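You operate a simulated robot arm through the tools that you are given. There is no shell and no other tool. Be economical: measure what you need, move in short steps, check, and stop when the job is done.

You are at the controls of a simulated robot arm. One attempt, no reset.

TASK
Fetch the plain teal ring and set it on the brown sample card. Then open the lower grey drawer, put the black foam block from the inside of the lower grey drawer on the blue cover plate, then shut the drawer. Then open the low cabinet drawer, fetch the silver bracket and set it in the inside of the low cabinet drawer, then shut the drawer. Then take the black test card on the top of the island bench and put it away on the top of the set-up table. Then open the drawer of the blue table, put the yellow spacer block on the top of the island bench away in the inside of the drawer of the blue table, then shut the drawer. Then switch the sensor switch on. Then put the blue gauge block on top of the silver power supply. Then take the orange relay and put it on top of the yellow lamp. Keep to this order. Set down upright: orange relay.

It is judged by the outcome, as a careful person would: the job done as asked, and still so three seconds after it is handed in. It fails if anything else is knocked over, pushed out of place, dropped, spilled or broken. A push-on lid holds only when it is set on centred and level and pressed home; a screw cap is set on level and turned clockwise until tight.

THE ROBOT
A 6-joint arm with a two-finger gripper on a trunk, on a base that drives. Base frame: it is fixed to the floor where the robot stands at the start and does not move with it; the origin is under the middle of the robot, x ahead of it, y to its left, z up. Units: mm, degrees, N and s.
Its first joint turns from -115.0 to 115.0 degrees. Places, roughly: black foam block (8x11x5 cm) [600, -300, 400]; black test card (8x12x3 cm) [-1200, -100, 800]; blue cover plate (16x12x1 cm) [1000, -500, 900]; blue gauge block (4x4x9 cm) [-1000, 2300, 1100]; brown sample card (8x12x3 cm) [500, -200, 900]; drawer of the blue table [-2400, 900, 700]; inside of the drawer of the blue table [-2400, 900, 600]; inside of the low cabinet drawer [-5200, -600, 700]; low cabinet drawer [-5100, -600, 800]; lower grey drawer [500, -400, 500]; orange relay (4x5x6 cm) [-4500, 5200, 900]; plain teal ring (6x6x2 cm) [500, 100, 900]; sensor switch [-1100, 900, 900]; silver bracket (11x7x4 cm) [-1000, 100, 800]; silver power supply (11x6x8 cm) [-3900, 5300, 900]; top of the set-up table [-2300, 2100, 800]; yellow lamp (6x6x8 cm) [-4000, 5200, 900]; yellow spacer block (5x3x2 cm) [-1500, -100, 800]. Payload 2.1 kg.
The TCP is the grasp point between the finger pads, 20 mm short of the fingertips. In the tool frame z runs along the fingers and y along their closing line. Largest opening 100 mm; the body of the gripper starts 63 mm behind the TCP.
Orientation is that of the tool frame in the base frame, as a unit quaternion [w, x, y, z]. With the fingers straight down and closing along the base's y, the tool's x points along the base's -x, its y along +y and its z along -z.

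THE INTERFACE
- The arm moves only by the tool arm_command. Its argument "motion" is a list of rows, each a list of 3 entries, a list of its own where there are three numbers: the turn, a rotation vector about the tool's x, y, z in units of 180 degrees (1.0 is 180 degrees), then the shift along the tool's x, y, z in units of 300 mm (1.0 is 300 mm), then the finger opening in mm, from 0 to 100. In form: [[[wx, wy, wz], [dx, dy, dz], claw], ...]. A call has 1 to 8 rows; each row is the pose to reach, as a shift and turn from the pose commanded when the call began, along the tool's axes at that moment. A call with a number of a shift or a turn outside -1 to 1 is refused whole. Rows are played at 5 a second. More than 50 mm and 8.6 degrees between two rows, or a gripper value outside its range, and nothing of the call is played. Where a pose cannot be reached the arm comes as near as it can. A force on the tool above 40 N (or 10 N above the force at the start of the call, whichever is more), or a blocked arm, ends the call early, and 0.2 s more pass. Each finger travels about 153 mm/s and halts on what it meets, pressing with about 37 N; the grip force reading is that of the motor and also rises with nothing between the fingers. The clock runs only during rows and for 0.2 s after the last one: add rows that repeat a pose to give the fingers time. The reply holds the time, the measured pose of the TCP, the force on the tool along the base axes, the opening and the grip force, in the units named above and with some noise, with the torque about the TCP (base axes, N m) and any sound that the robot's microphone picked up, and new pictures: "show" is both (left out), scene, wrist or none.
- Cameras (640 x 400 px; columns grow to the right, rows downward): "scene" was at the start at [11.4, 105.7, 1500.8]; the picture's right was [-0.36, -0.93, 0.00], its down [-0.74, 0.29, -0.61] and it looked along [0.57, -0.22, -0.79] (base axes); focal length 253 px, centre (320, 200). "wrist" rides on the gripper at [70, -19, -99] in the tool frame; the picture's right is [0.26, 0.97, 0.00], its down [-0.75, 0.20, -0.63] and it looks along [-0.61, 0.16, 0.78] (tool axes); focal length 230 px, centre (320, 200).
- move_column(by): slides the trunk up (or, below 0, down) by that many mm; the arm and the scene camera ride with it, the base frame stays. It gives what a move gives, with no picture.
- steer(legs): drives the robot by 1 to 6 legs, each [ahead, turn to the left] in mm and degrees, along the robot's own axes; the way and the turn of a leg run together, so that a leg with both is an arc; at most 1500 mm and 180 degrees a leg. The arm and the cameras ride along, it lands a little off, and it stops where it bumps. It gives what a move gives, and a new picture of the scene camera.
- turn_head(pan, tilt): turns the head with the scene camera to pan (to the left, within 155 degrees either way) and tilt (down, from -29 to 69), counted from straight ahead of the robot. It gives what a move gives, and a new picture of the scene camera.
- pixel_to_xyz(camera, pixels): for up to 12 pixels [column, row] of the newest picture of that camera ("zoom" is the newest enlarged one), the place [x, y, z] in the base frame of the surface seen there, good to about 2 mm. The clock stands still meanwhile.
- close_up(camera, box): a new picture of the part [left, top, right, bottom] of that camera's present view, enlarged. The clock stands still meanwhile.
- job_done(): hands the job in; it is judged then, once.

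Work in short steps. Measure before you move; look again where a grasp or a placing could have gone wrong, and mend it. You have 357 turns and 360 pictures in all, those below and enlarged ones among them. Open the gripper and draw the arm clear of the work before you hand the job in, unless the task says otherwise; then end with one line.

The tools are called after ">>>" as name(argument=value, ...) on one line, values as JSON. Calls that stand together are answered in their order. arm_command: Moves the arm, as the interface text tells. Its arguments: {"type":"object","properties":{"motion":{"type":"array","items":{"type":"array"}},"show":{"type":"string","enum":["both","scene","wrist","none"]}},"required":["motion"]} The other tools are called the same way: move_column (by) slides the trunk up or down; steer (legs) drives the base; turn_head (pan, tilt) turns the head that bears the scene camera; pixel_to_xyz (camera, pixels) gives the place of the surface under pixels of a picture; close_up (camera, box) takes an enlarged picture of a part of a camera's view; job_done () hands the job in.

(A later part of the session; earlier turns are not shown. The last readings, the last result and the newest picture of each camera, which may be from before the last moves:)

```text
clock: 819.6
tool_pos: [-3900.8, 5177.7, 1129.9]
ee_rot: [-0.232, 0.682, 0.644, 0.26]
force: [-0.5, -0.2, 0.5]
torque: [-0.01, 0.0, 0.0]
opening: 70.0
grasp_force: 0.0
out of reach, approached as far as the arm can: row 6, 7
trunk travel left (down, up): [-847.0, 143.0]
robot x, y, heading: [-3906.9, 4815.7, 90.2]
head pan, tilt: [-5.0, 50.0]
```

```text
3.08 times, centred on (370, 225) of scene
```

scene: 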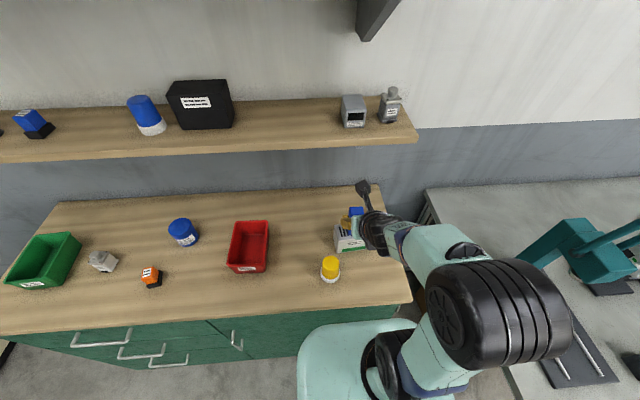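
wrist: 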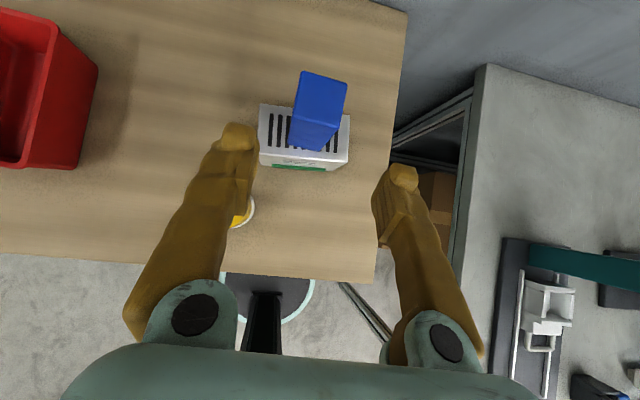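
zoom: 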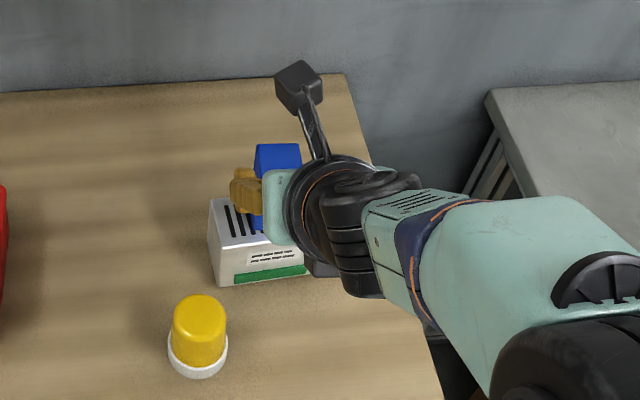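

The blue block stands upright on the supply. Now I'll back away and bring the tool upright for the relay.

>>> steer(legs=[[-250, 0]])

>>> arm_command(motion=[[[0, -0.038, 0], [0, 0, 0.02], 70], [[0, -0.076, 0], [0, 0, 0.04], 70], [[0, -0.114, 0], [-0.05, 0, 0.05], 70], [[0, -0.152, 0], [-0.1, 0, 0.05], 70], [[0, -0.19, 0], [-0.15, 0, 0.05], 70], [[0, -0.227, 0], [-0.2, 0, 0.05], 70], [[0, -0.227, 0], [-0.2, 0, 0.05], 70]], show="none")

```text
clock: 821.4
tool_pos: [-3900.2, 4929.1, 1128.9]
ee_rot: [-0.23, 0.681, 0.644, 0.26]
force: [0.4, -0.4, -0.5]
torque: [0.03, 0.02, 0.0]
opening: 69.9
grasp_force: 0.1
trunk travel left (down, up): [-847.0, 143.0]
robot x, y, heading: [-3905.3, 4566.0, 90.3]
head pan, tilt: [-5.0, 50.0]
```

scene: 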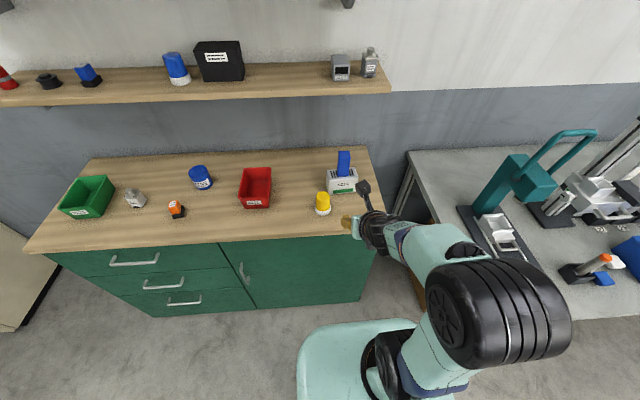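

```text
clock: 823.0
tool_pos: [-3909.2, 4865.3, 1022.0]
ee_rot: [0.011, 0.728, 0.682, 0.065]
force: [-0.5, 0.9, -0.1]
torque: [-0.02, -0.02, -0.03]
opening: 69.9
grasp_force: 0.2
out of reach, approached as far as the arm can: row 1, 2, 3, 4, 5, 6, 7
trunk travel left (down, up): [-847.0, 143.0]
robot x, y, heading: [-3910.3, 4566.5, 90.4]
head pan, tilt: [-5.0, 50.0]
```

Nearly upright; I'll correct the remaining lean.

>>> arm_command(motion=[[[0.017, -0.012, -0.01], [0, 0, 0], 70], [[0.0343, -0.0243, -0.0207], [0, 0, 0], 70], [[0.0343, -0.0243, -0.0207], [0, 0, 0], 70]], show="none")

```text
clock: 823.8
tool_pos: [-3909.9, 4866.5, 1022.7]
ee_rot: [0.011, 0.728, 0.683, 0.065]
force: [-0.4, -0.4, 0.3]
torque: [-0.03, 0.0, 0.02]
opening: 69.8
grasp_force: 0.0
out of reach, approached as far as the arm can: row 1, 2, 3
trunk travel left (down, up): [-847.0, 143.0]
robot x, y, heading: [-3906.7, 4569.3, 90.5]
head pan, tilt: [-5.0, 50.0]
```

Limited again here; I'll try the correction 100 mm higher.

>>> arm_command(motion=[[[0, 0, 0], [0, 0, -0.16], 70], [[0, 0, 0], [0, 0, -0.33], 70], [[0.017, -0.012, -0.01], [0, 0, -0.33], 70], [[0.0343, -0.0243, -0.0207], [0, 0, -0.33], 70], [[0.0343, -0.0243, -0.0207], [0, 0, -0.33], 70]], show="scene")

```text
refused: row 2 steps farther than a row can; nothing moved
```

>>> arm_command(motion=[[[0, 0, 0], [0, 0, -0.16], 70], [[0, 0, 0], [0, 0, -0.32], 70], [[0.017, -0.012, -0.01], [0, 0, -0.32], 70], [[0.0343, -0.0243, -0.0207], [0, 0, -0.32], 70], [[0.0343, -0.0243, -0.0207], [0, 0, -0.32], 70]], show="scene")

```text
clock: 825.0
tool_pos: [-3921.2, 4851.2, 1083.7]
ee_rot: [0.018, 0.726, 0.681, 0.094]
force: [-0.6, 0.5, 0.1]
torque: [0.0, -0.01, -0.01]
opening: 69.8
grasp_force: 0.0
out of reach, approached as far as the arm can: row 1, 2, 3, 4, 5
trunk travel left (down, up): [-847.0, 143.0]
robot x, y, heading: [-3905.1, 4564.7, 90.2]
head pan, tilt: [-5.0, 50.0]
```

scene: 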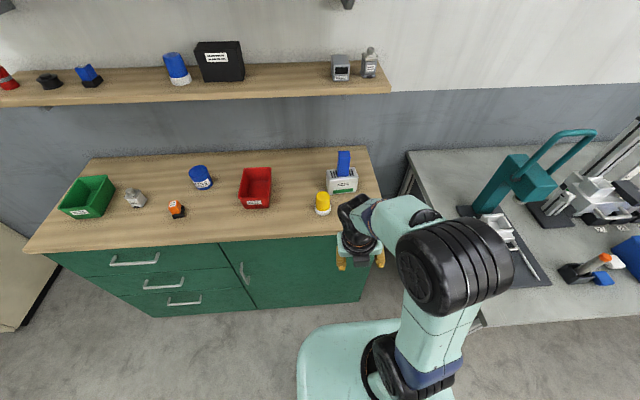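

The wrist has wound the other way this time. Same remedy mirrored: via the right to forward, then the standard reverse via the left to pointing down.

>>> arm_command(motion=[[[-0.0224, 0.0284, -0.027], [0, 0, 0], 70], [[-0.0447, 0.0567, -0.054], [0, 0, 0], 70], [[-0.0671, 0.0851, -0.0809], [0, 0, 0], 70], [[-0.0894, 0.1134, -0.1079], [0, 0, 0], 70], [[-0.1118, 0.1418, -0.1349], [0, 0, 0], 70], [[-0.1342, 0.1702, -0.1619], [0, 0, 0], 70], [[-0.1565, 0.1985, -0.1889], [0, 0, 0], 70], [[-0.1789, 0.2269, -0.2158], [0, 0, 0], 70]], show="none")

>>> arm_command(motion=[[[-0.0224, 0.0284, -0.027], [0, 0, 0], 70], [[-0.0447, 0.0567, -0.054], [0, 0, 0], 70], [[-0.0671, 0.0851, -0.0809], [0, 0, 0], 70], [[-0.0894, 0.1134, -0.1079], [0, 0, 0], 70], [[-0.1118, 0.1418, -0.1349], [0, 0, 0], 70], [[-0.1342, 0.1702, -0.1619], [0, 0, 0], 70], [[-0.1342, 0.1702, -0.1619], [0, 0, 0], 70]], show="scene")

```text
clock: 826.8
tool_pos: [-3984.1, 4879.6, 1077.1]
ee_rot: [0.009, 0.358, 0.788, 0.501]
force: [-0.1, 0.6, 0.3]
torque: [0.0, 0.01, 0.0]
opening: 69.9
grasp_force: 0.0
out of reach, approached as far as the arm can: row 4, 5, 6, 7, 8
trunk travel left (down, up): [-847.0, 143.0]
robot x, y, heading: [-3905.8, 4569.0, 90.5]
head pan, tilt: [-5.0, 50.0]
```

```text
clock: 827.8
tool_pos: [-4023.7, 4894.1, 1112.0]
ee_rot: [-0.083, 0.208, 0.719, 0.658]
force: [0.1, 0.2, -0.4]
torque: [0.0, -0.03, -0.03]
opening: 70.0
grasp_force: 0.1
out of reach, approached as far as the arm can: row 1, 2, 3, 4
trunk travel left (down, up): [-847.0, 143.0]
robot x, y, heading: [-3906.0, 4569.6, 90.2]
head pan, tilt: [-5.0, 50.0]
stopped in row 4: the arm was blocked; the commanded pose is now the measured one
```

scene: 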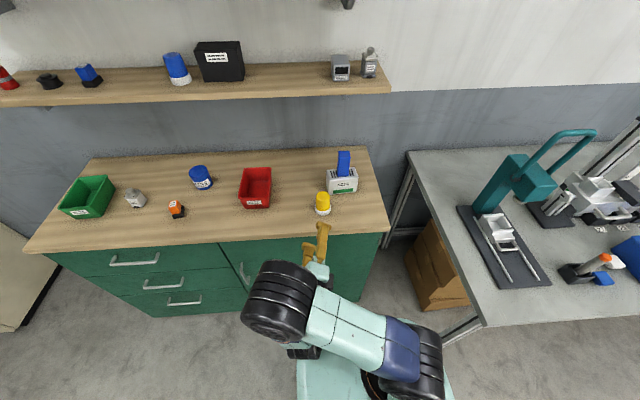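

The tool points forward. Now the return via the left to straight down, bringing it to the middle of the workspace.

>>> arm_command(motion=[[[0.0253, 0.0196, -0.0316], [-0.04, 0.02, -0.005], 70], [[0.0505, 0.0392, -0.0632], [-0.09, 0.04, -0.01], 70], [[0.0758, 0.0588, -0.0948], [-0.14, 0.06, -0.015], 70], [[0.1011, 0.0784, -0.1264], [-0.19, 0.08, -0.02], 70], [[0.1264, 0.098, -0.158], [-0.24, 0.1, -0.025], 70], [[0.1516, 0.1176, -0.1896], [-0.29, 0.12, -0.03], 70], [[0.1769, 0.1372, -0.2212], [-0.33, 0.14, -0.035], 70], [[0.2022, 0.1568, -0.2528], [-0.37, 0.155, -0.04], 70]], show="scene")

```text
clock: 829.6
tool_pos: [-3877.0, 4912.9, 1132.0]
ee_rot: [-0.052, -0.274, 0.867, 0.414]
force: [-1.0, 0.0, 0.1]
torque: [0.02, -0.05, 0.02]
opening: 70.0
grasp_force: 0.1
out of reach, approached as far as the arm can: row 1, 2, 3, 4, 5, 6, 7, 8
trunk travel left (down, up): [-847.0, 143.0]
robot x, y, heading: [-3907.9, 4563.6, 90.3]
head pan, tilt: [-5.0, 50.0]
```

scene: 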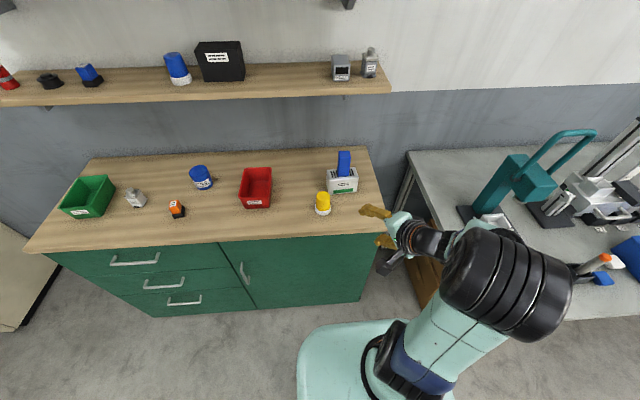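

>>> arm_command(motion=[[[0.0249, 0.0194, -0.0317], [0.015, -0.022, -0.009], 70], [[0.0499, 0.0387, -0.0635], [0.03, -0.044, -0.018], 70], [[0.0748, 0.0581, -0.0952], [0.045, -0.066, -0.027], 70], [[0.0997, 0.0775, -0.1269], [0.06, -0.088, -0.036], 70], [[0.1247, 0.0969, -0.1587], [0.075, -0.11, -0.045], 70], [[0.1496, 0.1162, -0.1904], [0.09, -0.132, -0.054], 70], [[0.1745, 0.1356, -0.2221], [0.105, -0.154, -0.063], 70], [[0.1994, 0.155, -0.2538], [0.117, -0.176, -0.072], 70]], show="none")

```text
clock: 831.4
tool_pos: [-3874.6, 4839.9, 1059.8]
ee_rot: [-0.014, -0.671, 0.738, 0.078]
force: [-0.3, 0.4, -0.5]
torque: [0.04, 0.0, 0.0]
opening: 70.3
grasp_force: 0.0
out of reach, approached as far as the arm can: row 7, 8
trunk travel left (down, up): [-847.0, 143.0]
robot x, y, heading: [-3905.9, 4571.1, 90.2]
head pan, tilt: [-5.0, 50.0]
```

>>> arm_command(motion=[[[0.0207, 0.0144, -0.015], [0, 0, 0], 70], [[0.0414, 0.0288, -0.0301], [0, 0, 0], 70], [[0.0414, 0.0288, -0.0301], [0, 0, 0], 70]], show="scene")

```text
clock: 832.2
tool_pos: [-3874.4, 4839.8, 1060.0]
ee_rot: [-0.012, -0.669, 0.739, 0.08]
force: [0.2, 0.2, -0.4]
torque: [0.01, 0.0, -0.05]
opening: 69.9
grasp_force: 0.0
out of reach, approached as far as the arm can: row 1, 2, 3
trunk travel left (down, up): [-847.0, 143.0]
robot x, y, heading: [-3905.1, 4566.0, 90.3]
head pan, tilt: [-5.0, 50.0]
```

scene: 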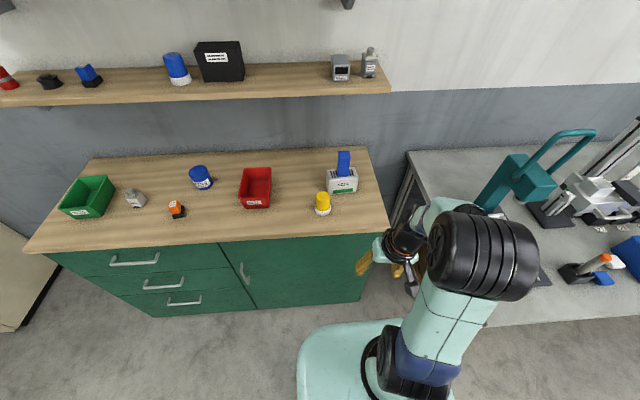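

The wrist is in the flipped branch again. I'll repeat exactly the recovery that worked: forward pose at 299 mm ahead/170 mm right/156 mm up via the left, then down via the right.

>>> arm_command(motion=[[[-0.0248, -0.0256, 0.0247], [-0.0244, -0.0444, -0.09], 60], [[-0.0495, -0.0512, 0.0494], [-0.0488, -0.0888, -0.18], 60], [[-0.0743, -0.0768, 0.0741], [-0.0731, -0.133, -0.27], 60], [[-0.0991, -0.1024, 0.0988], [-0.0975, -0.1775, -0.36], 60], [[-0.1239, -0.128, 0.1235], [-0.122, -0.222, -0.45], 60], [[-0.1486, -0.1535, 0.1481], [-0.146, -0.266, -0.54], 60], [[-0.1734, -0.1791, 0.1728], [-0.171, -0.311, -0.63], 60], [[-0.1982, -0.2047, 0.1975], [-0.195, -0.355, -0.72], 60]], show="none")

>>> arm_command(motion=[[[-0.0248, -0.0256, 0.0247], [0, 0, 0], 60], [[-0.0495, -0.0512, 0.0494], [0, 0, 0], 60], [[-0.0743, -0.0768, 0.0741], [0, 0, 0], 60], [[-0.0991, -0.1024, 0.0988], [0, 0, 0], 60], [[-0.1239, -0.128, 0.1235], [0, 0, 0], 60], [[-0.1486, -0.1535, 0.1481], [0, 0, 0], 60], [[-0.1486, -0.1535, 0.1481], [0, 0, 0], 60]], show="scene")

```text
clock: 834.0
tool_pos: [-3735.9, 4866.3, 1264.6]
ee_rot: [-0.007, -0.325, 0.809, 0.49]
force: [0.0, -0.5, 0.2]
torque: [0.01, 0.03, 0.02]
opening: 59.9
grasp_force: 0.1
trunk travel left (down, up): [-847.0, 143.0]
robot x, y, heading: [-3909.3, 4567.5, 90.4]
head pan, tilt: [-5.0, 50.0]
```

```text
clock: 835.6
tool_pos: [-3734.4, 4866.8, 1264.4]
ee_rot: [-0.001, 0.001, 0.707, 0.707]
force: [-0.3, 0.8, 0.3]
torque: [-0.02, -0.01, -0.02]
opening: 59.8
grasp_force: 0.1
trunk travel left (down, up): [-847.0, 143.0]
robot x, y, heading: [-3906.2, 4567.9, 90.2]
head pan, tilt: [-5.0, 50.0]
```

scene: 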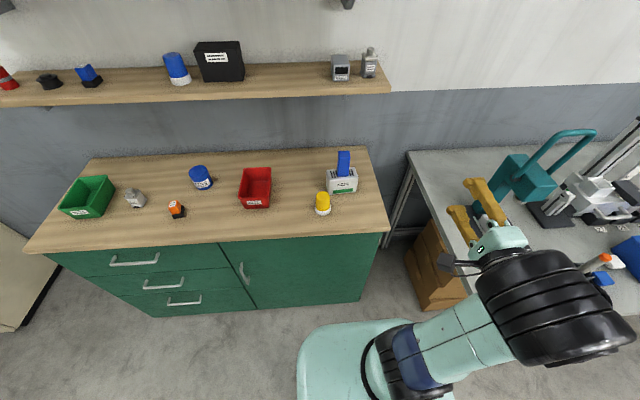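

This forward pose was reached with no complaint, as in the drawer work. I'll try the standard reverse to pointing down.

>>> arm_command(motion=[[[0.02566, 0.02566, -0.02566], [0, 0, 0], 60], [[0.0513, 0.0513, -0.0513], [0, 0, 0], 60], [[0.077, 0.077, -0.077], [0, 0, 0], 60], [[0.1026, 0.1026, -0.1026], [0, 0, 0], 60], [[0.1283, 0.1283, -0.1283], [0, 0, 0], 60], [[0.154, 0.154, -0.154], [0, 0, 0], 60], [[0.1796, 0.1796, -0.1796], [0, 0, 0], 60], [[0.2053, 0.2053, -0.2053], [0, 0, 0], 60]], show="none")

>>> arm_command(motion=[[[0.02566, 0.02566, -0.02566], [0, 0, 0], 60], [[0.0513, 0.0513, -0.0513], [0, 0, 0], 60], [[0.077, 0.077, -0.077], [0, 0, 0], 60], [[0.1026, 0.1026, -0.1026], [0, 0, 0], 60], [[0.1283, 0.1283, -0.1283], [0, 0, 0], 60], [[0.154, 0.154, -0.154], [0, 0, 0], 60], [[0.1796, 0.1796, -0.1796], [0, 0, 0], 60], [[0.1796, 0.1796, -0.1796], [0, 0, 0], 60]], show="scene")

```text
clock: 837.4
tool_pos: [-3735.5, 4866.6, 1265.6]
ee_rot: [-0.001, -0.434, 0.816, 0.382]
force: [0.4, -0.5, 0.2]
torque: [0.03, 0.05, 0.03]
opening: 60.0
grasp_force: 0.0
trunk travel left (down, up): [-847.0, 143.0]
robot x, y, heading: [-3905.2, 4568.7, 90.4]
head pan, tilt: [-5.0, 50.0]
```

```text
clock: 839.2
tool_pos: [-3732.1, 4866.1, 1272.1]
ee_rot: [-0.005, -0.642, 0.754, 0.136]
force: [0.2, 0.4, -0.1]
torque: [-0.01, 0.02, 0.04]
opening: 59.7
grasp_force: 0.1
out of reach, approached as far as the arm can: row 5, 6, 7, 8
trunk travel left (down, up): [-847.0, 143.0]
robot x, y, heading: [-3906.7, 4564.7, 90.1]
head pan, tilt: [-5.0, 50.0]
```

scene: 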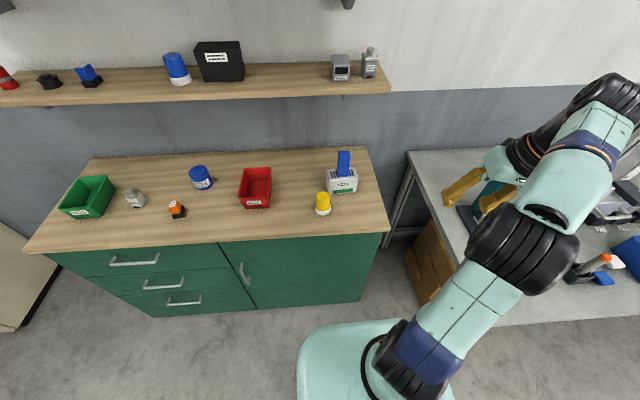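

Still flipped; I'll go back to forward and then take the via-right route, as in the recovery that worked.

>>> arm_command(motion=[[[-0.0245, -0.0257, 0.0253], [0, 0, 0], 60], [[-0.049, -0.0514, 0.0506], [0, 0, 0], 60], [[-0.0736, -0.077, 0.0758], [0, 0, 0], 60], [[-0.0981, -0.1027, 0.1011], [0, 0, 0], 60], [[-0.1226, -0.1284, 0.1264], [0, 0, 0], 60], [[-0.1471, -0.1541, 0.1517], [0, 0, 0], 60], [[-0.1716, -0.1798, 0.177], [0, 0, 0], 60], [[-0.1962, -0.2054, 0.2022], [0, 0, 0], 60]], show="none")

>>> arm_command(motion=[[[-0.0245, -0.0257, 0.0253], [0, 0, 0.02], 60], [[-0.049, -0.0514, 0.0506], [0, 0, 0.02], 60], [[-0.0736, -0.077, 0.0758], [0, 0, 0.02], 60], [[-0.0981, -0.1027, 0.1011], [0, 0, 0.02], 60], [[-0.1226, -0.1284, 0.1264], [0, 0, 0.02], 60], [[-0.1226, -0.1284, 0.1264], [0, 0, 0.02], 60]], show="none")

>>> arm_command(motion=[[[0.02566, -0.02566, 0.02566], [0, 0, 0], 60], [[0.0513, -0.0513, 0.0513], [0, 0, 0], 60], [[0.077, -0.077, 0.077], [0, 0, 0], 60], [[0.1026, -0.1026, 0.1026], [0, 0, 0], 60], [[0.1283, -0.1283, 0.1283], [0, 0, 0], 60], [[0.154, -0.154, 0.154], [0, 0, 0], 60], [[0.1796, -0.1796, 0.1796], [0, 0, 0], 60], [[0.2053, -0.2053, 0.2053], [0, 0, 0], 60]], show="scene")

```text
clock: 841.0
tool_pos: [-3733.3, 4865.9, 1273.8]
ee_rot: [-0.001, -0.277, 0.798, 0.534]
force: [0.5, -0.1, -0.7]
torque: [-0.04, -0.04, 0.01]
opening: 60.0
grasp_force: 0.1
trunk travel left (down, up): [-847.0, 143.0]
robot x, y, heading: [-3907.6, 4571.3, 90.1]
head pan, tilt: [-5.0, 50.0]
```

```text
clock: 842.4
tool_pos: [-3733.5, 4872.3, 1270.2]
ee_rot: [0.0, 0.0, 0.706, 0.708]
force: [0.6, 0.2, 0.1]
torque: [0.0, -0.01, 0.03]
opening: 59.7
grasp_force: 0.1
trunk travel left (down, up): [-847.0, 143.0]
robot x, y, heading: [-3908.4, 4567.3, 90.3]
head pan, tilt: [-5.0, 50.0]
```

```text
clock: 844.2
tool_pos: [-3739.0, 4901.9, 1165.5]
ee_rot: [0.002, 0.408, 0.814, 0.413]
force: [0.2, 0.1, -0.1]
torque: [0.0, -0.02, 0.02]
opening: 59.8
grasp_force: 0.0
out of reach, approached as far as the arm can: row 1, 2, 3, 4, 5, 6, 7, 8
trunk travel left (down, up): [-847.0, 143.0]
robot x, y, heading: [-3904.3, 4568.8, 90.5]
head pan, tilt: [-5.0, 50.0]
```

scene: 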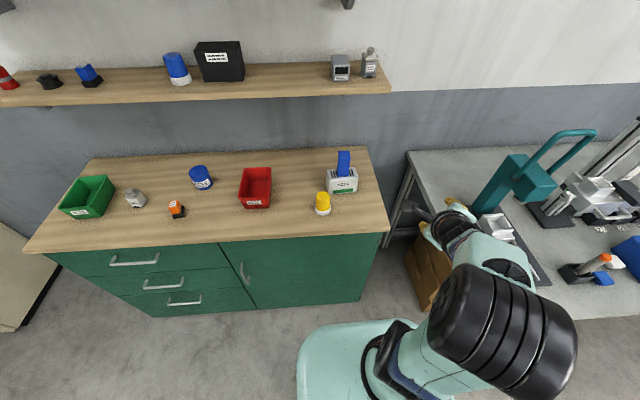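

Same signature as the successful recovery. I'll continue to pointing down.

>>> arm_command(motion=[[[0.02566, -0.02566, 0.02566], [0, 0, 0], 60], [[0.0513, -0.0513, 0.0513], [0, 0, 0], 60], [[0.077, -0.077, 0.077], [0, 0, 0], 60], [[0.1026, -0.1026, 0.1026], [0, 0, 0], 60], [[0.1283, -0.1283, 0.1283], [0, 0, 0], 60], [[0.154, -0.154, 0.154], [0, 0, 0], 60], [[0.1796, -0.1796, 0.1796], [0, 0, 0], 60], [[0.1796, -0.1796, 0.1796], [0, 0, 0], 60]], show="none")

```text
clock: 846.0
tool_pos: [-3739.5, 4900.3, 1168.0]
ee_rot: [0.0, 0.694, 0.719, 0.035]
force: [-0.2, -0.1, -0.2]
torque: [0.03, 0.05, -0.02]
opening: 59.8
grasp_force: 0.1
out of reach, approached as far as the arm can: row 1
trunk travel left (down, up): [-847.0, 143.0]
robot x, y, heading: [-3902.7, 4568.5, 90.3]
head pan, tilt: [-5.0, 50.0]
```

Recovered. I'll remove the small lean, centre the arm, and drive over to the relay.

>>> arm_command(motion=[[[0.0157, -0.0157, 0.0113], [0, 0, 0], 80], [[0.0157, -0.0157, 0.0113], [-0.025, -0.14, 0], 80], [[0.0157, -0.0157, 0.0113], [-0.05, -0.28, 0], 80], [[0.0157, -0.0157, 0.0113], [-0.075, -0.42, 0], 80], [[0.0157, -0.0157, 0.0113], [-0.1, -0.547, 0], 80], [[0.0157, -0.0157, 0.0113], [-0.1, -0.547, 0], 80]], show="none")

>>> steer(legs=[[0, 90], [575, 0], [0, -90], [150, 0]])

>>> turn_head(pan=5, tilt=50)

```text
clock: 847.4
tool_pos: [-3877.6, 4860.8, 1154.0]
ee_rot: [-0.003, 0.705, 0.709, -0.001]
force: [0.9, 0.0, 0.5]
torque: [-0.04, 0.0, 0.0]
opening: 80.1
grasp_force: 0.0
out of reach, approached as far as the arm can: row 5, 6
trunk travel left (down, up): [-847.0, 143.0]
robot x, y, heading: [-3906.9, 4567.1, 90.3]
head pan, tilt: [-5.0, 50.0]
```

```text
clock: 859.2
tool_pos: [-4453.1, 5019.8, 1154.7]
ee_rot: [-0.003, 0.701, 0.713, 0.001]
force: [-0.1, -0.1, -0.3]
torque: [-0.04, 0.0, 0.01]
opening: 80.2
grasp_force: 0.1
trunk travel left (down, up): [-847.0, 143.0]
robot x, y, heading: [-4478.3, 4723.9, 91.3]
head pan, tilt: [-5.0, 50.0]
```

scene: 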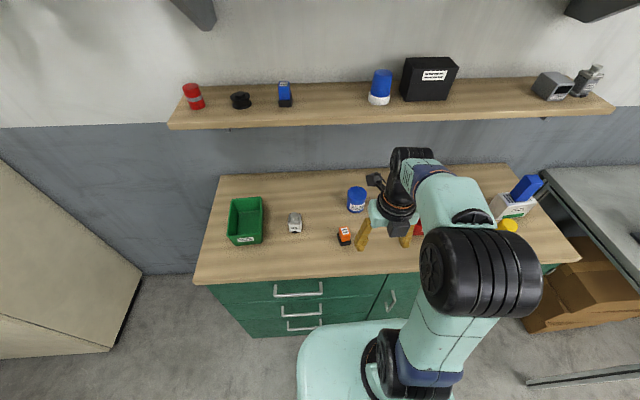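

```text
clock: 859.9
tool_pos: [-4453.8, 5022.4, 1154.9]
ee_rot: [-0.001, 0.701, 0.714, -0.001]
force: [0.6, 0.0, 0.3]
torque: [-0.01, 0.0, 0.0]
opening: 80.2
grasp_force: 0.0
trunk travel left (down, up): [-847.0, 143.0]
robot x, y, heading: [-4481.2, 4728.4, 90.9]
head pan, tilt: [5.0, 50.0]
```

scene: 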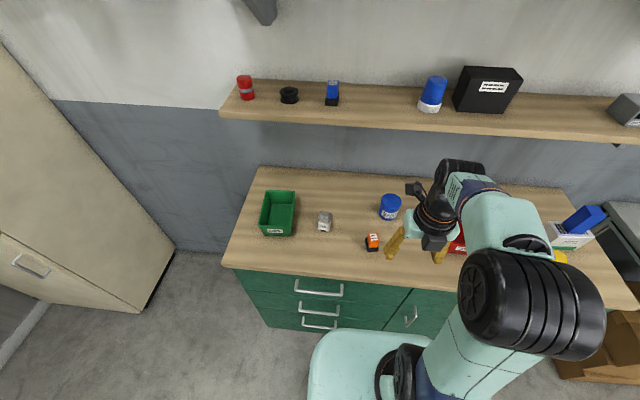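

Relay at scene (372,242). I'll zoom in on it and measure.

>>> close_up(camera="scene", box=[350, 220, 400, 260])

>>> pixel_to_xyz(camera="zoom", pixels=[[210, 150], [345, 145], [355, 260], [225, 275], [285, 170], [260, 350], [200, 320], [400, 330], [290, 330]])

```text
10.00 times, centred on (375, 240) of scene
```

zoom: 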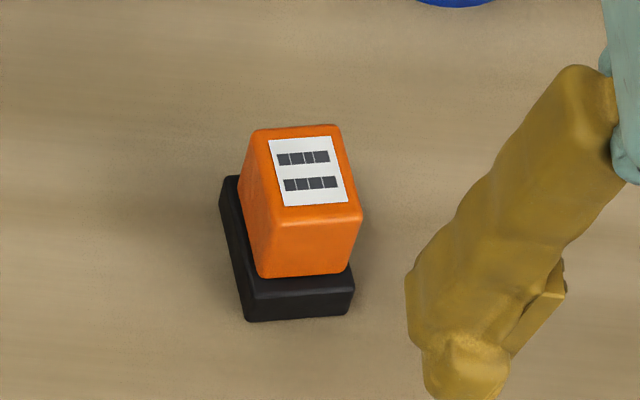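

```text
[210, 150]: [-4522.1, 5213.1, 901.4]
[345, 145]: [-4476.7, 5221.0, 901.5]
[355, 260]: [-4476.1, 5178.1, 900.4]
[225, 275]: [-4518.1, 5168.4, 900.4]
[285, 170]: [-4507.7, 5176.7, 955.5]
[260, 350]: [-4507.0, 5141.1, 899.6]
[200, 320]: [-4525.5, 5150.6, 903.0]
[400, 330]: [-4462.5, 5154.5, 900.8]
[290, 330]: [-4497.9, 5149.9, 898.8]
```

>>> pixel_to_xyz(camera="zoom", pixels=[[262, 137], [334, 133], [352, 205], [272, 212], [310, 170], [310, 250], [250, 300], [345, 290], [228, 195], [300, 275]])

```text
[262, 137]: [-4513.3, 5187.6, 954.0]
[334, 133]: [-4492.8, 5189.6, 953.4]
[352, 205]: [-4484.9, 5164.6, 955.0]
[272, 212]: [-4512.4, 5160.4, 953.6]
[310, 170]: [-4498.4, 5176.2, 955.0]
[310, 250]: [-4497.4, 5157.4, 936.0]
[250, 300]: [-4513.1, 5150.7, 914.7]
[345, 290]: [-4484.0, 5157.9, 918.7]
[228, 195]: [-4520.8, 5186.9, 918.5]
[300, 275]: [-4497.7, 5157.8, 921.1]
```

Relay centre ≈(-4500,5173), orange body z 919–955, yaw about +8°. I'll drive 95 mm closer, lower the trunk, and move over it.

>>> steer(legs=[[0, -0.9], [95, 0]])

>>> move_column(by=-130)

>>> arm_command(motion=[[[0, 0, 0], [0, 0, 0], 80]], show="wrist")

```text
clock: 861.3
tool_pos: [-4448.8, 5100.4, 1158.8]
ee_rot: [-0.007, 0.706, 0.708, 0.005]
force: [0.4, 0.5, -0.4]
torque: [-0.03, 0.0, -0.02]
opening: 80.0
grasp_force: 0.0
trunk travel left (down, up): [-847.0, 143.0]
robot x, y, heading: [-4473.6, 4821.6, 89.9]
head pan, tilt: [5.0, 50.0]
```

scene: 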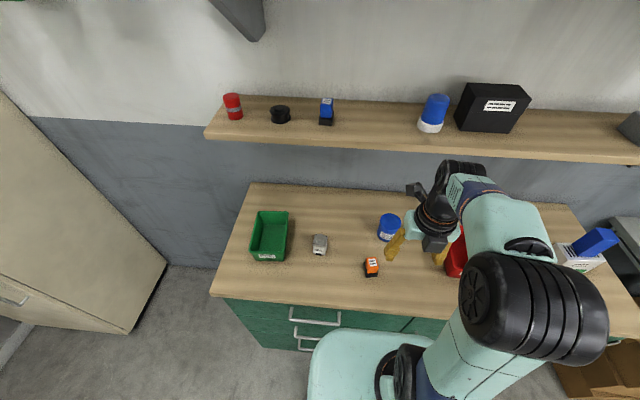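

```text
clock: 862.9
tool_pos: [-4448.5, 5111.0, 1024.4]
ee_rot: [-0.004, 0.707, 0.708, 0.001]
force: [-0.3, 0.1, 0.1]
torque: [0.01, 0.0, -0.02]
opening: 80.1
grasp_force: 0.1
trunk travel left (down, up): [-717.0, 273.0]
robot x, y, heading: [-4479.3, 4820.2, 90.3]
head pan, tilt: [5.0, 50.0]
```

```text
clock: 863.3
tool_pos: [-4448.6, 5111.6, 1024.9]
ee_rot: [-0.003, 0.707, 0.708, 0.001]
force: [-1.1, 0.6, 0.0]
torque: [0.01, -0.01, -0.01]
opening: 80.0
grasp_force: 0.2
trunk travel left (down, up): [-717.0, 273.0]
robot x, y, heading: [-4480.4, 4817.6, 90.4]
head pan, tilt: [5.0, 50.0]
```

wrist: 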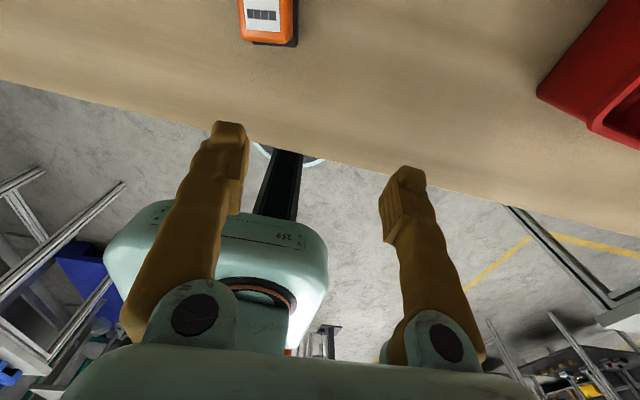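

>>> arm_command(motion=[[[0, 0, -0.013], [0.07, -0.057, 0], 80], [[0, 0, -0.026], [0.14, -0.113, 0], 80], [[0, 0, -0.039], [0.205, -0.17, 0], 80], [[0, 0, -0.039], [0.205, -0.17, 0], 80]], show="wrist")

```text
clock: 864.3
tool_pos: [-4481.2, 5172.0, 1024.8]
ee_rot: [-0.006, 0.66, 0.751, -0.002]
force: [-0.3, -0.8, -0.1]
torque: [-0.03, -0.01, 0.03]
opening: 80.3
grasp_force: 0.0
out of reach, approached as far as the arm can: row 1, 2, 3, 4
trunk travel left (down, up): [-717.0, 273.0]
robot x, y, heading: [-4479.9, 4819.3, 90.0]
head pan, tilt: [5.0, 50.0]
```

wrist: 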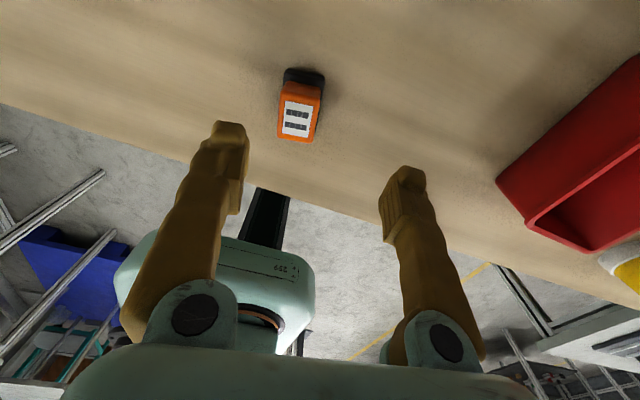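

I'm 18 mm short to the left (wrist limit). A small base turn of about 3° will bring it over; first I'll verify the relay's centre from the wrist view.

>>> pixel_to_xyz(camera="wrist", pixels=[[297, 118], [284, 100], [312, 104], [280, 136], [312, 141], [285, 78], [324, 80]])

>>> steer(legs=[[0, 3]])

```text
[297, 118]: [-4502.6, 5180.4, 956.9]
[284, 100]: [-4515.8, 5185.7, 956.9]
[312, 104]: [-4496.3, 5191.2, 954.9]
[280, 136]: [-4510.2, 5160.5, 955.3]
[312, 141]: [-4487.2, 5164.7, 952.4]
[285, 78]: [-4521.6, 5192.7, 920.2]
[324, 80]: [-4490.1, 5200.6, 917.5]
```

```text
clock: 865.1
tool_pos: [-4499.2, 5173.4, 1024.5]
ee_rot: [-0.005, 0.64, 0.768, -0.002]
force: [-0.1, -0.1, -0.2]
torque: [0.04, -0.04, 0.01]
opening: 80.1
grasp_force: 0.0
trunk travel left (down, up): [-717.0, 273.0]
robot x, y, heading: [-4479.9, 4816.3, 93.1]
head pan, tilt: [5.0, 50.0]
```

scene: 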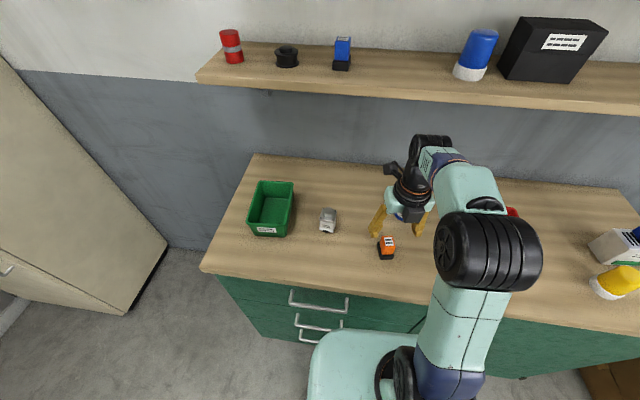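

Now centred, with yaw within 4° of the relay. I'll descend to z≈942 and close.

>>> arm_command(motion=[[[0, 0, 0], [0.01, -0.004, 0.12], 70], [[0, 0, 0], [0.01, -0.004, 0.22], 70], [[0, 0, 0], [0.01, -0.004, 0.275], 70], [[0, 0, 0], [0.01, -0.004, 0.275], 70], [[0, 0, 0], [0.01, -0.004, 0.275], 40], [[0, 0, 0], [0.01, -0.004, 0.275], 15], [[0, 0, 0], [0.01, -0.004, 0.275], 15]], show="wrist")

```text
clock: 866.7
tool_pos: [-4503.0, 5175.7, 942.3]
ee_rot: [-0.005, 0.64, 0.768, -0.003]
force: [-0.5, 0.3, 0.0]
torque: [0.02, 0.01, -0.01]
opening: 27.4
grasp_force: 37.2
trunk travel left (down, up): [-717.0, 273.0]
robot x, y, heading: [-4476.8, 4818.8, 93.2]
head pan, tilt: [5.0, 50.0]
```

wrist: 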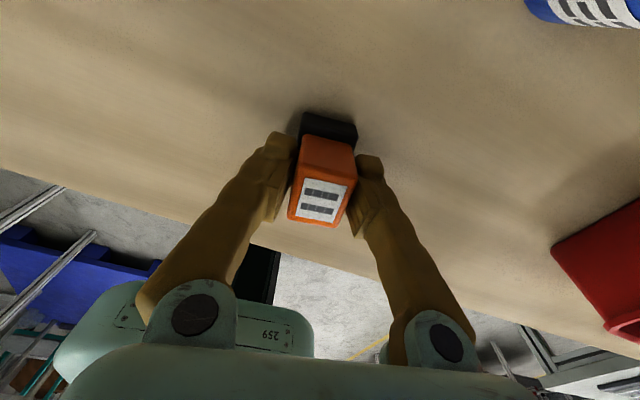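

Held at 27 mm. I'll lift with the trunk, back off, and drive over in front of the lamp.

>>> move_column(by=170)

>>> steer(legs=[[-250, 0], [0, -93.2], [492, 0], [0, 90]])

>>> turn_head(pan=-3, tilt=45)

>>> close_up(camera="scene", box=[240, 130, 400, 260])

```text
clock: 868.7
tool_pos: [-4501.7, 5175.8, 1113.2]
ee_rot: [-0.005, 0.64, 0.769, -0.002]
force: [-0.4, 0.5, -1.0]
torque: [0.01, -0.01, -0.04]
opening: 27.8
grasp_force: 37.5
trunk travel left (down, up): [-887.0, 103.0]
robot x, y, heading: [-4475.1, 4818.0, 93.1]
head pan, tilt: [5.0, 50.0]
```

```text
clock: 880.6
tool_pos: [-3986.0, 4942.3, 1112.0]
ee_rot: [-0.006, 0.655, 0.755, -0.002]
force: [-0.3, 0.1, -0.8]
torque: [0.05, 0.01, 0.04]
opening: 27.8
grasp_force: 36.9
trunk travel left (down, up): [-887.0, 103.0]
robot x, y, heading: [-3976.5, 4584.7, 90.7]
head pan, tilt: [5.0, 50.0]
```

scene: 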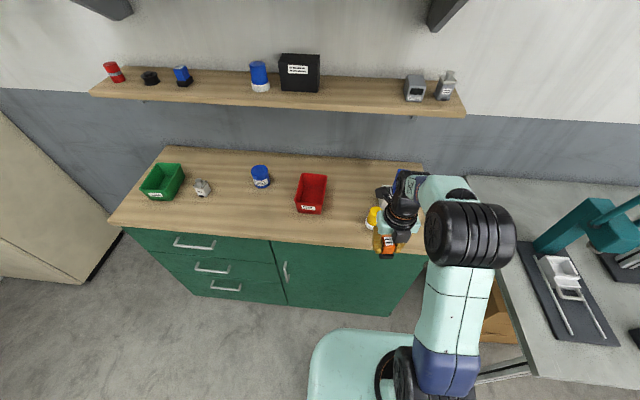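

```text
clock: 881.3
tool_pos: [-3985.3, 4941.3, 1111.6]
ee_rot: [-0.005, 0.655, 0.756, -0.002]
force: [0.5, 0.1, -1.0]
torque: [0.0, -0.03, 0.0]
opening: 27.6
grasp_force: 37.5
trunk travel left (down, up): [-887.0, 103.0]
robot x, y, heading: [-3978.1, 4584.6, 90.5]
head pan, tilt: [-3.0, 45.0]
```

scene: 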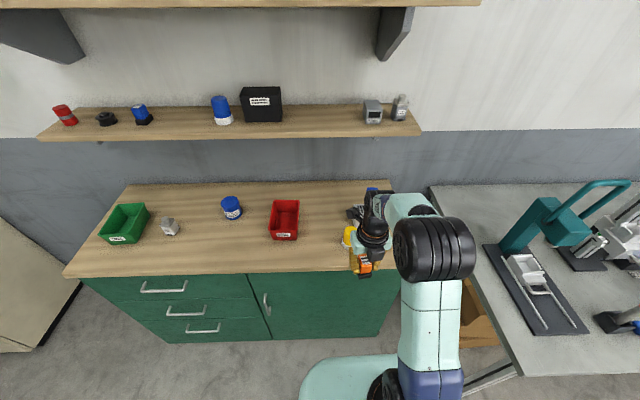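

```text
3.08 times, centred on (320, 195) of scene
```

zoom: 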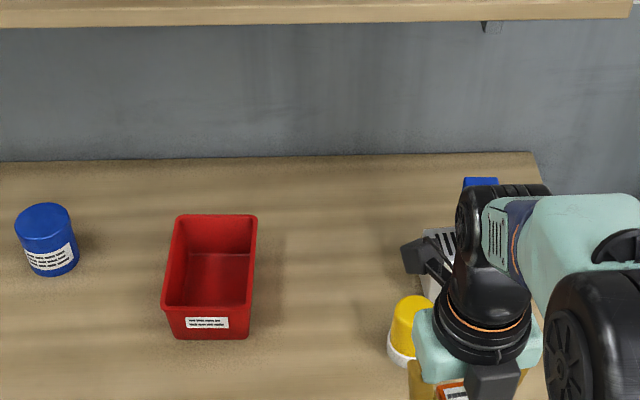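

The arm hides the lamp. I'll turn the base 25° to the right briefly to get a clear view and measure the lamp precisely.

>>> steer(legs=[[0, -25]])

>>> turn_head(pan=20, tilt=45)

```text
clock: 883.0
tool_pos: [-3833.2, 4911.8, 1111.6]
ee_rot: [-0.005, 0.805, 0.594, -0.001]
force: [0.8, 0.4, -0.3]
torque: [0.0, 0.06, 0.02]
opening: 27.4
grasp_force: 36.9
trunk travel left (down, up): [-887.0, 103.0]
robot x, y, heading: [-3975.0, 4588.8, 65.4]
head pan, tilt: [-3.0, 45.0]
```

scene: 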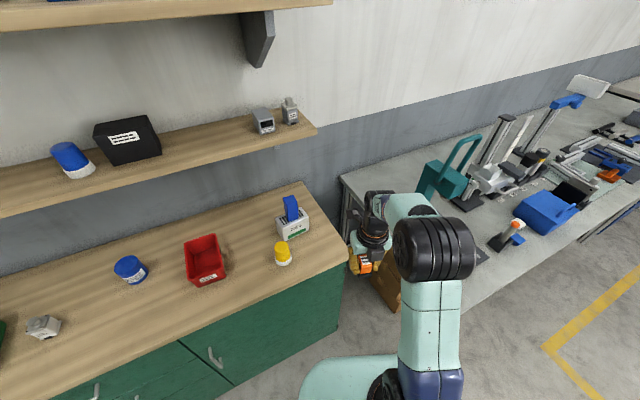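

```text
clock: 883.9
tool_pos: [-3832.8, 4911.4, 1112.5]
ee_rot: [-0.005, 0.804, 0.595, -0.001]
force: [-1.0, -1.2, -0.9]
torque: [0.01, -0.01, 0.0]
opening: 27.5
grasp_force: 36.9
trunk travel left (down, up): [-887.0, 103.0]
robot x, y, heading: [-3975.9, 4588.6, 65.7]
head pan, tilt: [20.0, 45.0]
```

scene: 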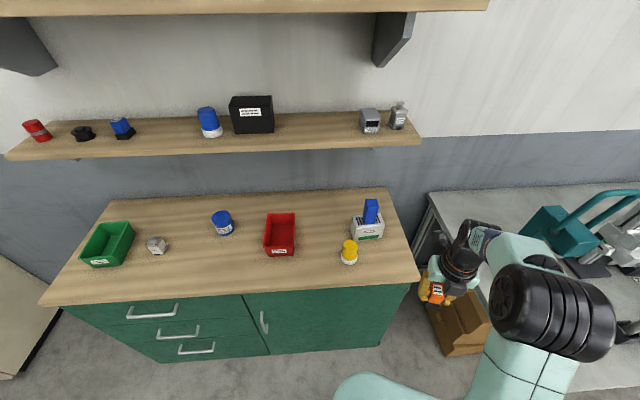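

>>> close_up(camera="scene", box=[325, 190, 395, 270])

>>> pixel_to_xyz(camera="zoom", pixels=[[200, 280], [180, 262], [225, 262], [200, 250], [200, 295], [200, 270], [165, 345], [235, 345], [200, 365], [170, 300], [235, 300], [200, 320]])

```text
5.00 times, centred on (360, 230) of scene
```

zoom: 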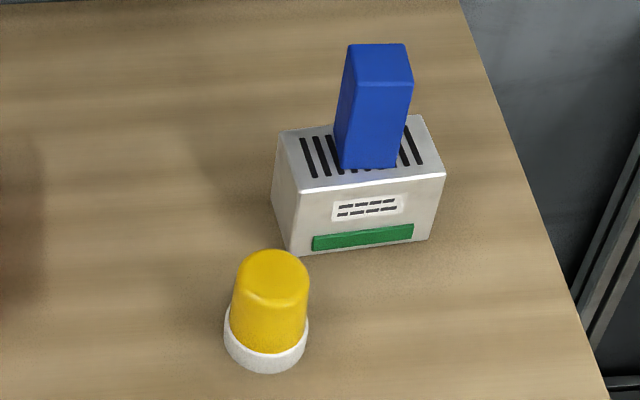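

```text
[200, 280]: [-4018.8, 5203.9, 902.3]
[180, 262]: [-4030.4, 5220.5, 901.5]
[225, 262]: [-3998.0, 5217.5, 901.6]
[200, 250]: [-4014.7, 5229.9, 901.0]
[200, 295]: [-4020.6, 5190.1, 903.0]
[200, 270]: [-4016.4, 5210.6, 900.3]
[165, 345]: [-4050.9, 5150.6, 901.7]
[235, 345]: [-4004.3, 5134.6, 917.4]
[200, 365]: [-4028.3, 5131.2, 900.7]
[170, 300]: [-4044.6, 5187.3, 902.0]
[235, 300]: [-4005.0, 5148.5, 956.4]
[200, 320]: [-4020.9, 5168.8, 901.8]
```

The blue block is standing properly. The lamp is at zoom (270,290); I'll take points on its dome.

>>> pixel_to_xyz(camera="zoom", pixels=[[272, 254], [245, 275], [300, 275], [270, 295], [270, 272], [252, 262], [292, 262], [226, 330], [307, 335], [268, 372], [238, 320], [305, 315]])

```text
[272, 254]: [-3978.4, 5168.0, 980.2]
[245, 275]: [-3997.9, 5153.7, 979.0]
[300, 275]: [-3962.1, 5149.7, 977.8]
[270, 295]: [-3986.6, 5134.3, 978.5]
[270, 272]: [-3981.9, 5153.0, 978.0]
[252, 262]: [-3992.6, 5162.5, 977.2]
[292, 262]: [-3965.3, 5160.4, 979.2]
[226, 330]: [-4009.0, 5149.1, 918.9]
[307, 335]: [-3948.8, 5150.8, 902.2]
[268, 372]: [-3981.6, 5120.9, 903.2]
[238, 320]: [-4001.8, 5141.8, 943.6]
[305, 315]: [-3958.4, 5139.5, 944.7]
```

Lamp top is flat at z≈978, centred at (-3980,5151). I'll turn back, drive ahead 209 mm, and line up.

>>> steer(legs=[[0, 25], [207, 0]])

>>> move_column(by=-60)

>>> arm_command(motion=[[[0, 0, 0], [0, 0, 0], 15]], show="both")

```text
clock: 886.8
tool_pos: [-3987.0, 5146.0, 1111.9]
ee_rot: [-0.006, 0.657, 0.754, -0.002]
force: [-0.6, 0.4, -0.8]
torque: [-0.04, 0.03, -0.01]
opening: 27.5
grasp_force: 37.1
trunk travel left (down, up): [-887.0, 103.0]
robot x, y, heading: [-3979.4, 4791.4, 90.9]
head pan, tilt: [20.0, 45.0]
```

scene: 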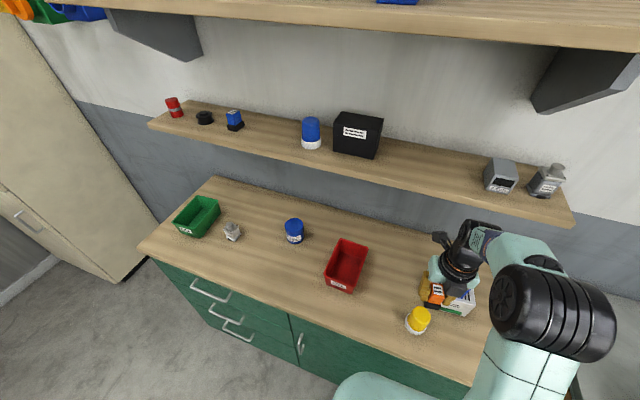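

```text
clock: 887.8
tool_pos: [-3986.0, 5147.5, 1052.0]
ee_rot: [-0.006, 0.656, 0.755, -0.002]
force: [-0.2, 0.7, -0.3]
torque: [0.0, 0.01, 0.0]
opening: 27.6
grasp_force: 37.0
trunk travel left (down, up): [-827.0, 163.0]
robot x, y, heading: [-3979.8, 4790.3, 90.8]
head pan, tilt: [20.0, 45.0]
```

```text
clock: 888.2
tool_pos: [-3985.8, 5148.3, 1051.3]
ee_rot: [-0.006, 0.656, 0.755, -0.002]
force: [-0.4, 0.6, -1.0]
torque: [-0.01, 0.01, 0.01]
opening: 27.5
grasp_force: 37.8
trunk travel left (down, up): [-827.0, 163.0]
robot x, y, heading: [-3979.7, 4789.1, 90.9]
head pan, tilt: [20.0, 45.0]
```

scene: 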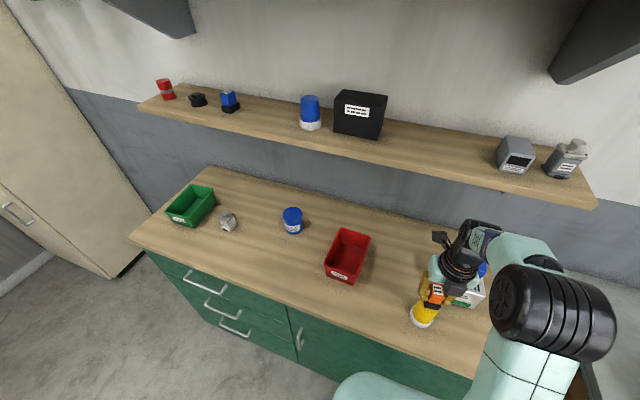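
wrist: 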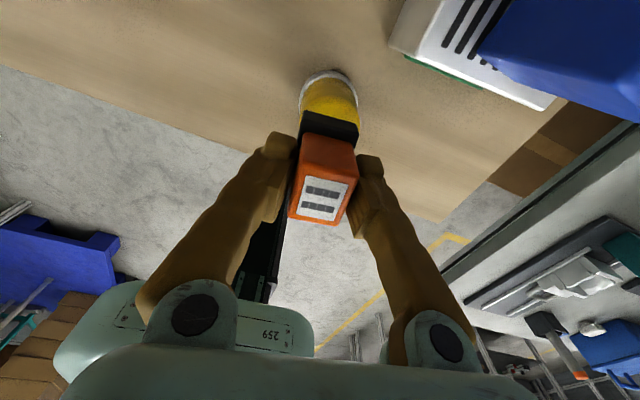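

I'll shift 6 mm right and 3 mm ahead, lower to just above contact, then inch down.

>>> arm_command(motion=[[[0, 0, 0], [0.007, 0.021, 0], 15], [[0, 0, 0], [0.007, 0.021, 0.05], 15], [[0, 0, 0], [0.007, 0.021, 0.088], 15], [[0, 0, 0], [0.007, 0.021, 0.095], 15], [[0, 0, 0], [0.007, 0.021, 0.095], 15]], show="wrist")

>>> close_up(camera="scene", box=[390, 230, 490, 340])

```text
clock: 889.4
tool_pos: [-3983.7, 5150.2, 1023.1]
ee_rot: [-0.005, 0.655, 0.755, -0.002]
force: [-0.8, -0.6, 0.0]
torque: [0.03, 0.02, 0.0]
opening: 27.5
grasp_force: 37.5
trunk travel left (down, up): [-827.0, 163.0]
robot x, y, heading: [-3977.8, 4791.8, 90.8]
head pan, tilt: [20.0, 45.0]
```

wrist: 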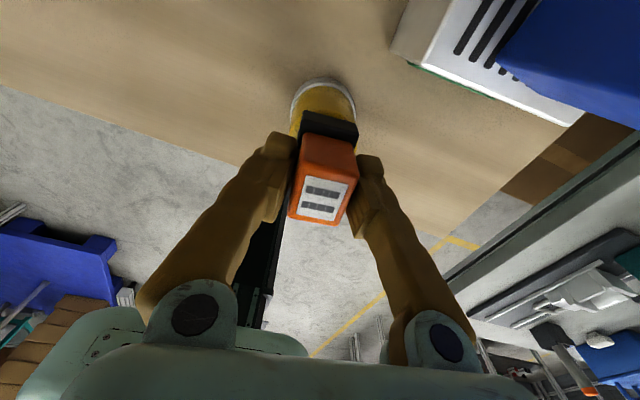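

```text
3.64 times, centred on (440, 285) of scene
```

zoom: 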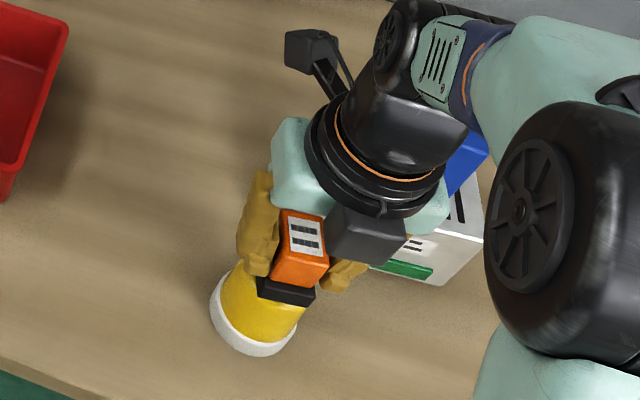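

Laterally well centred in the wrist view. I'll inch down to contact.

>>> arm_command(motion=[[[0, 0, 0], [0.002, 0.007, 0.004], 15], [[0, 0, 0], [0.002, 0.007, 0.008], 15], [[0, 0, 0], [0.002, 0.007, 0.012], 15], [[0, 0, 0], [0.002, 0.007, 0.012], 15]], show="none")

```text
clock: 890.4
tool_pos: [-3979.5, 5153.3, 1019.4]
ee_rot: [-0.005, 0.656, 0.755, -0.002]
force: [-0.1, 0.7, -0.2]
torque: [0.0, -0.01, -0.02]
opening: 27.4
grasp_force: 36.9
trunk travel left (down, up): [-827.0, 163.0]
robot x, y, heading: [-3980.6, 4788.3, 90.5]
head pan, tilt: [20.0, 45.0]
```

>>> arm_command(motion=[[[0, 0, 0], [0, 0, 0.004], 15], [[0, 0, 0], [0, 0, 0.008], 15], [[0, 0, 0], [0, 0, 0.008], 15]], show="none")

```text
clock: 891.2
tool_pos: [-3980.4, 5152.2, 1018.7]
ee_rot: [-0.006, 0.657, 0.754, 0.0]
force: [0.8, 2.7, 10.9]
torque: [0.08, -0.13, 0.01]
opening: 27.6
grasp_force: 37.2
trunk travel left (down, up): [-827.0, 163.0]
robot x, y, heading: [-3978.2, 4793.1, 90.4]
head pan, tilt: [20.0, 45.0]
```

Contact at 11 N. I'll ease off 1 mm, open the fingers gently, and rise straight up.

>>> arm_command(motion=[[[0, 0, 0], [0, 0, -0.003], 15], [[0, 0, 0], [0, 0, -0.003], 34], [[0, 0, 0], [0, 0, -0.003], 50], [[0, 0, 0], [0, 0, -0.003], 60], [[0, 0, 0], [0, 0, -0.05], 60], [[0, 0, 0], [0, 0, -0.18], 60], [[0, 0, 0], [0, 0, -0.3], 60]], show="both")

```text
clock: 892.8
tool_pos: [-3977.2, 5151.6, 1109.1]
ee_rot: [-0.005, 0.656, 0.755, -0.002]
force: [0.4, 0.6, -0.6]
torque: [-0.01, -0.01, -0.03]
opening: 60.2
grasp_force: 0.0
trunk travel left (down, up): [-827.0, 163.0]
robot x, y, heading: [-3978.6, 4791.0, 90.7]
head pan, tilt: [20.0, 45.0]
```

scene: 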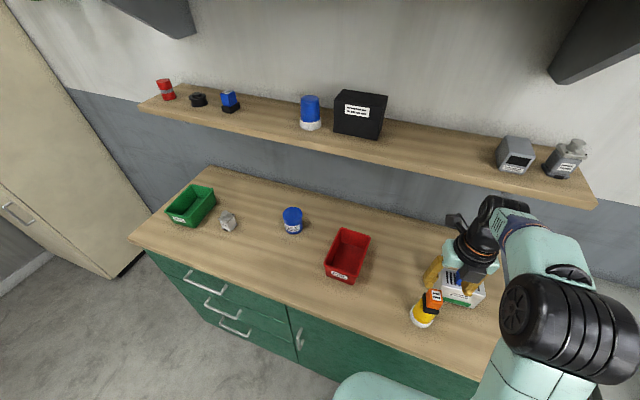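
wrist: 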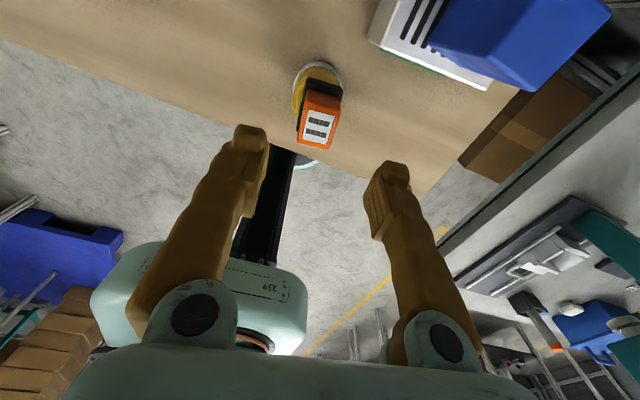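

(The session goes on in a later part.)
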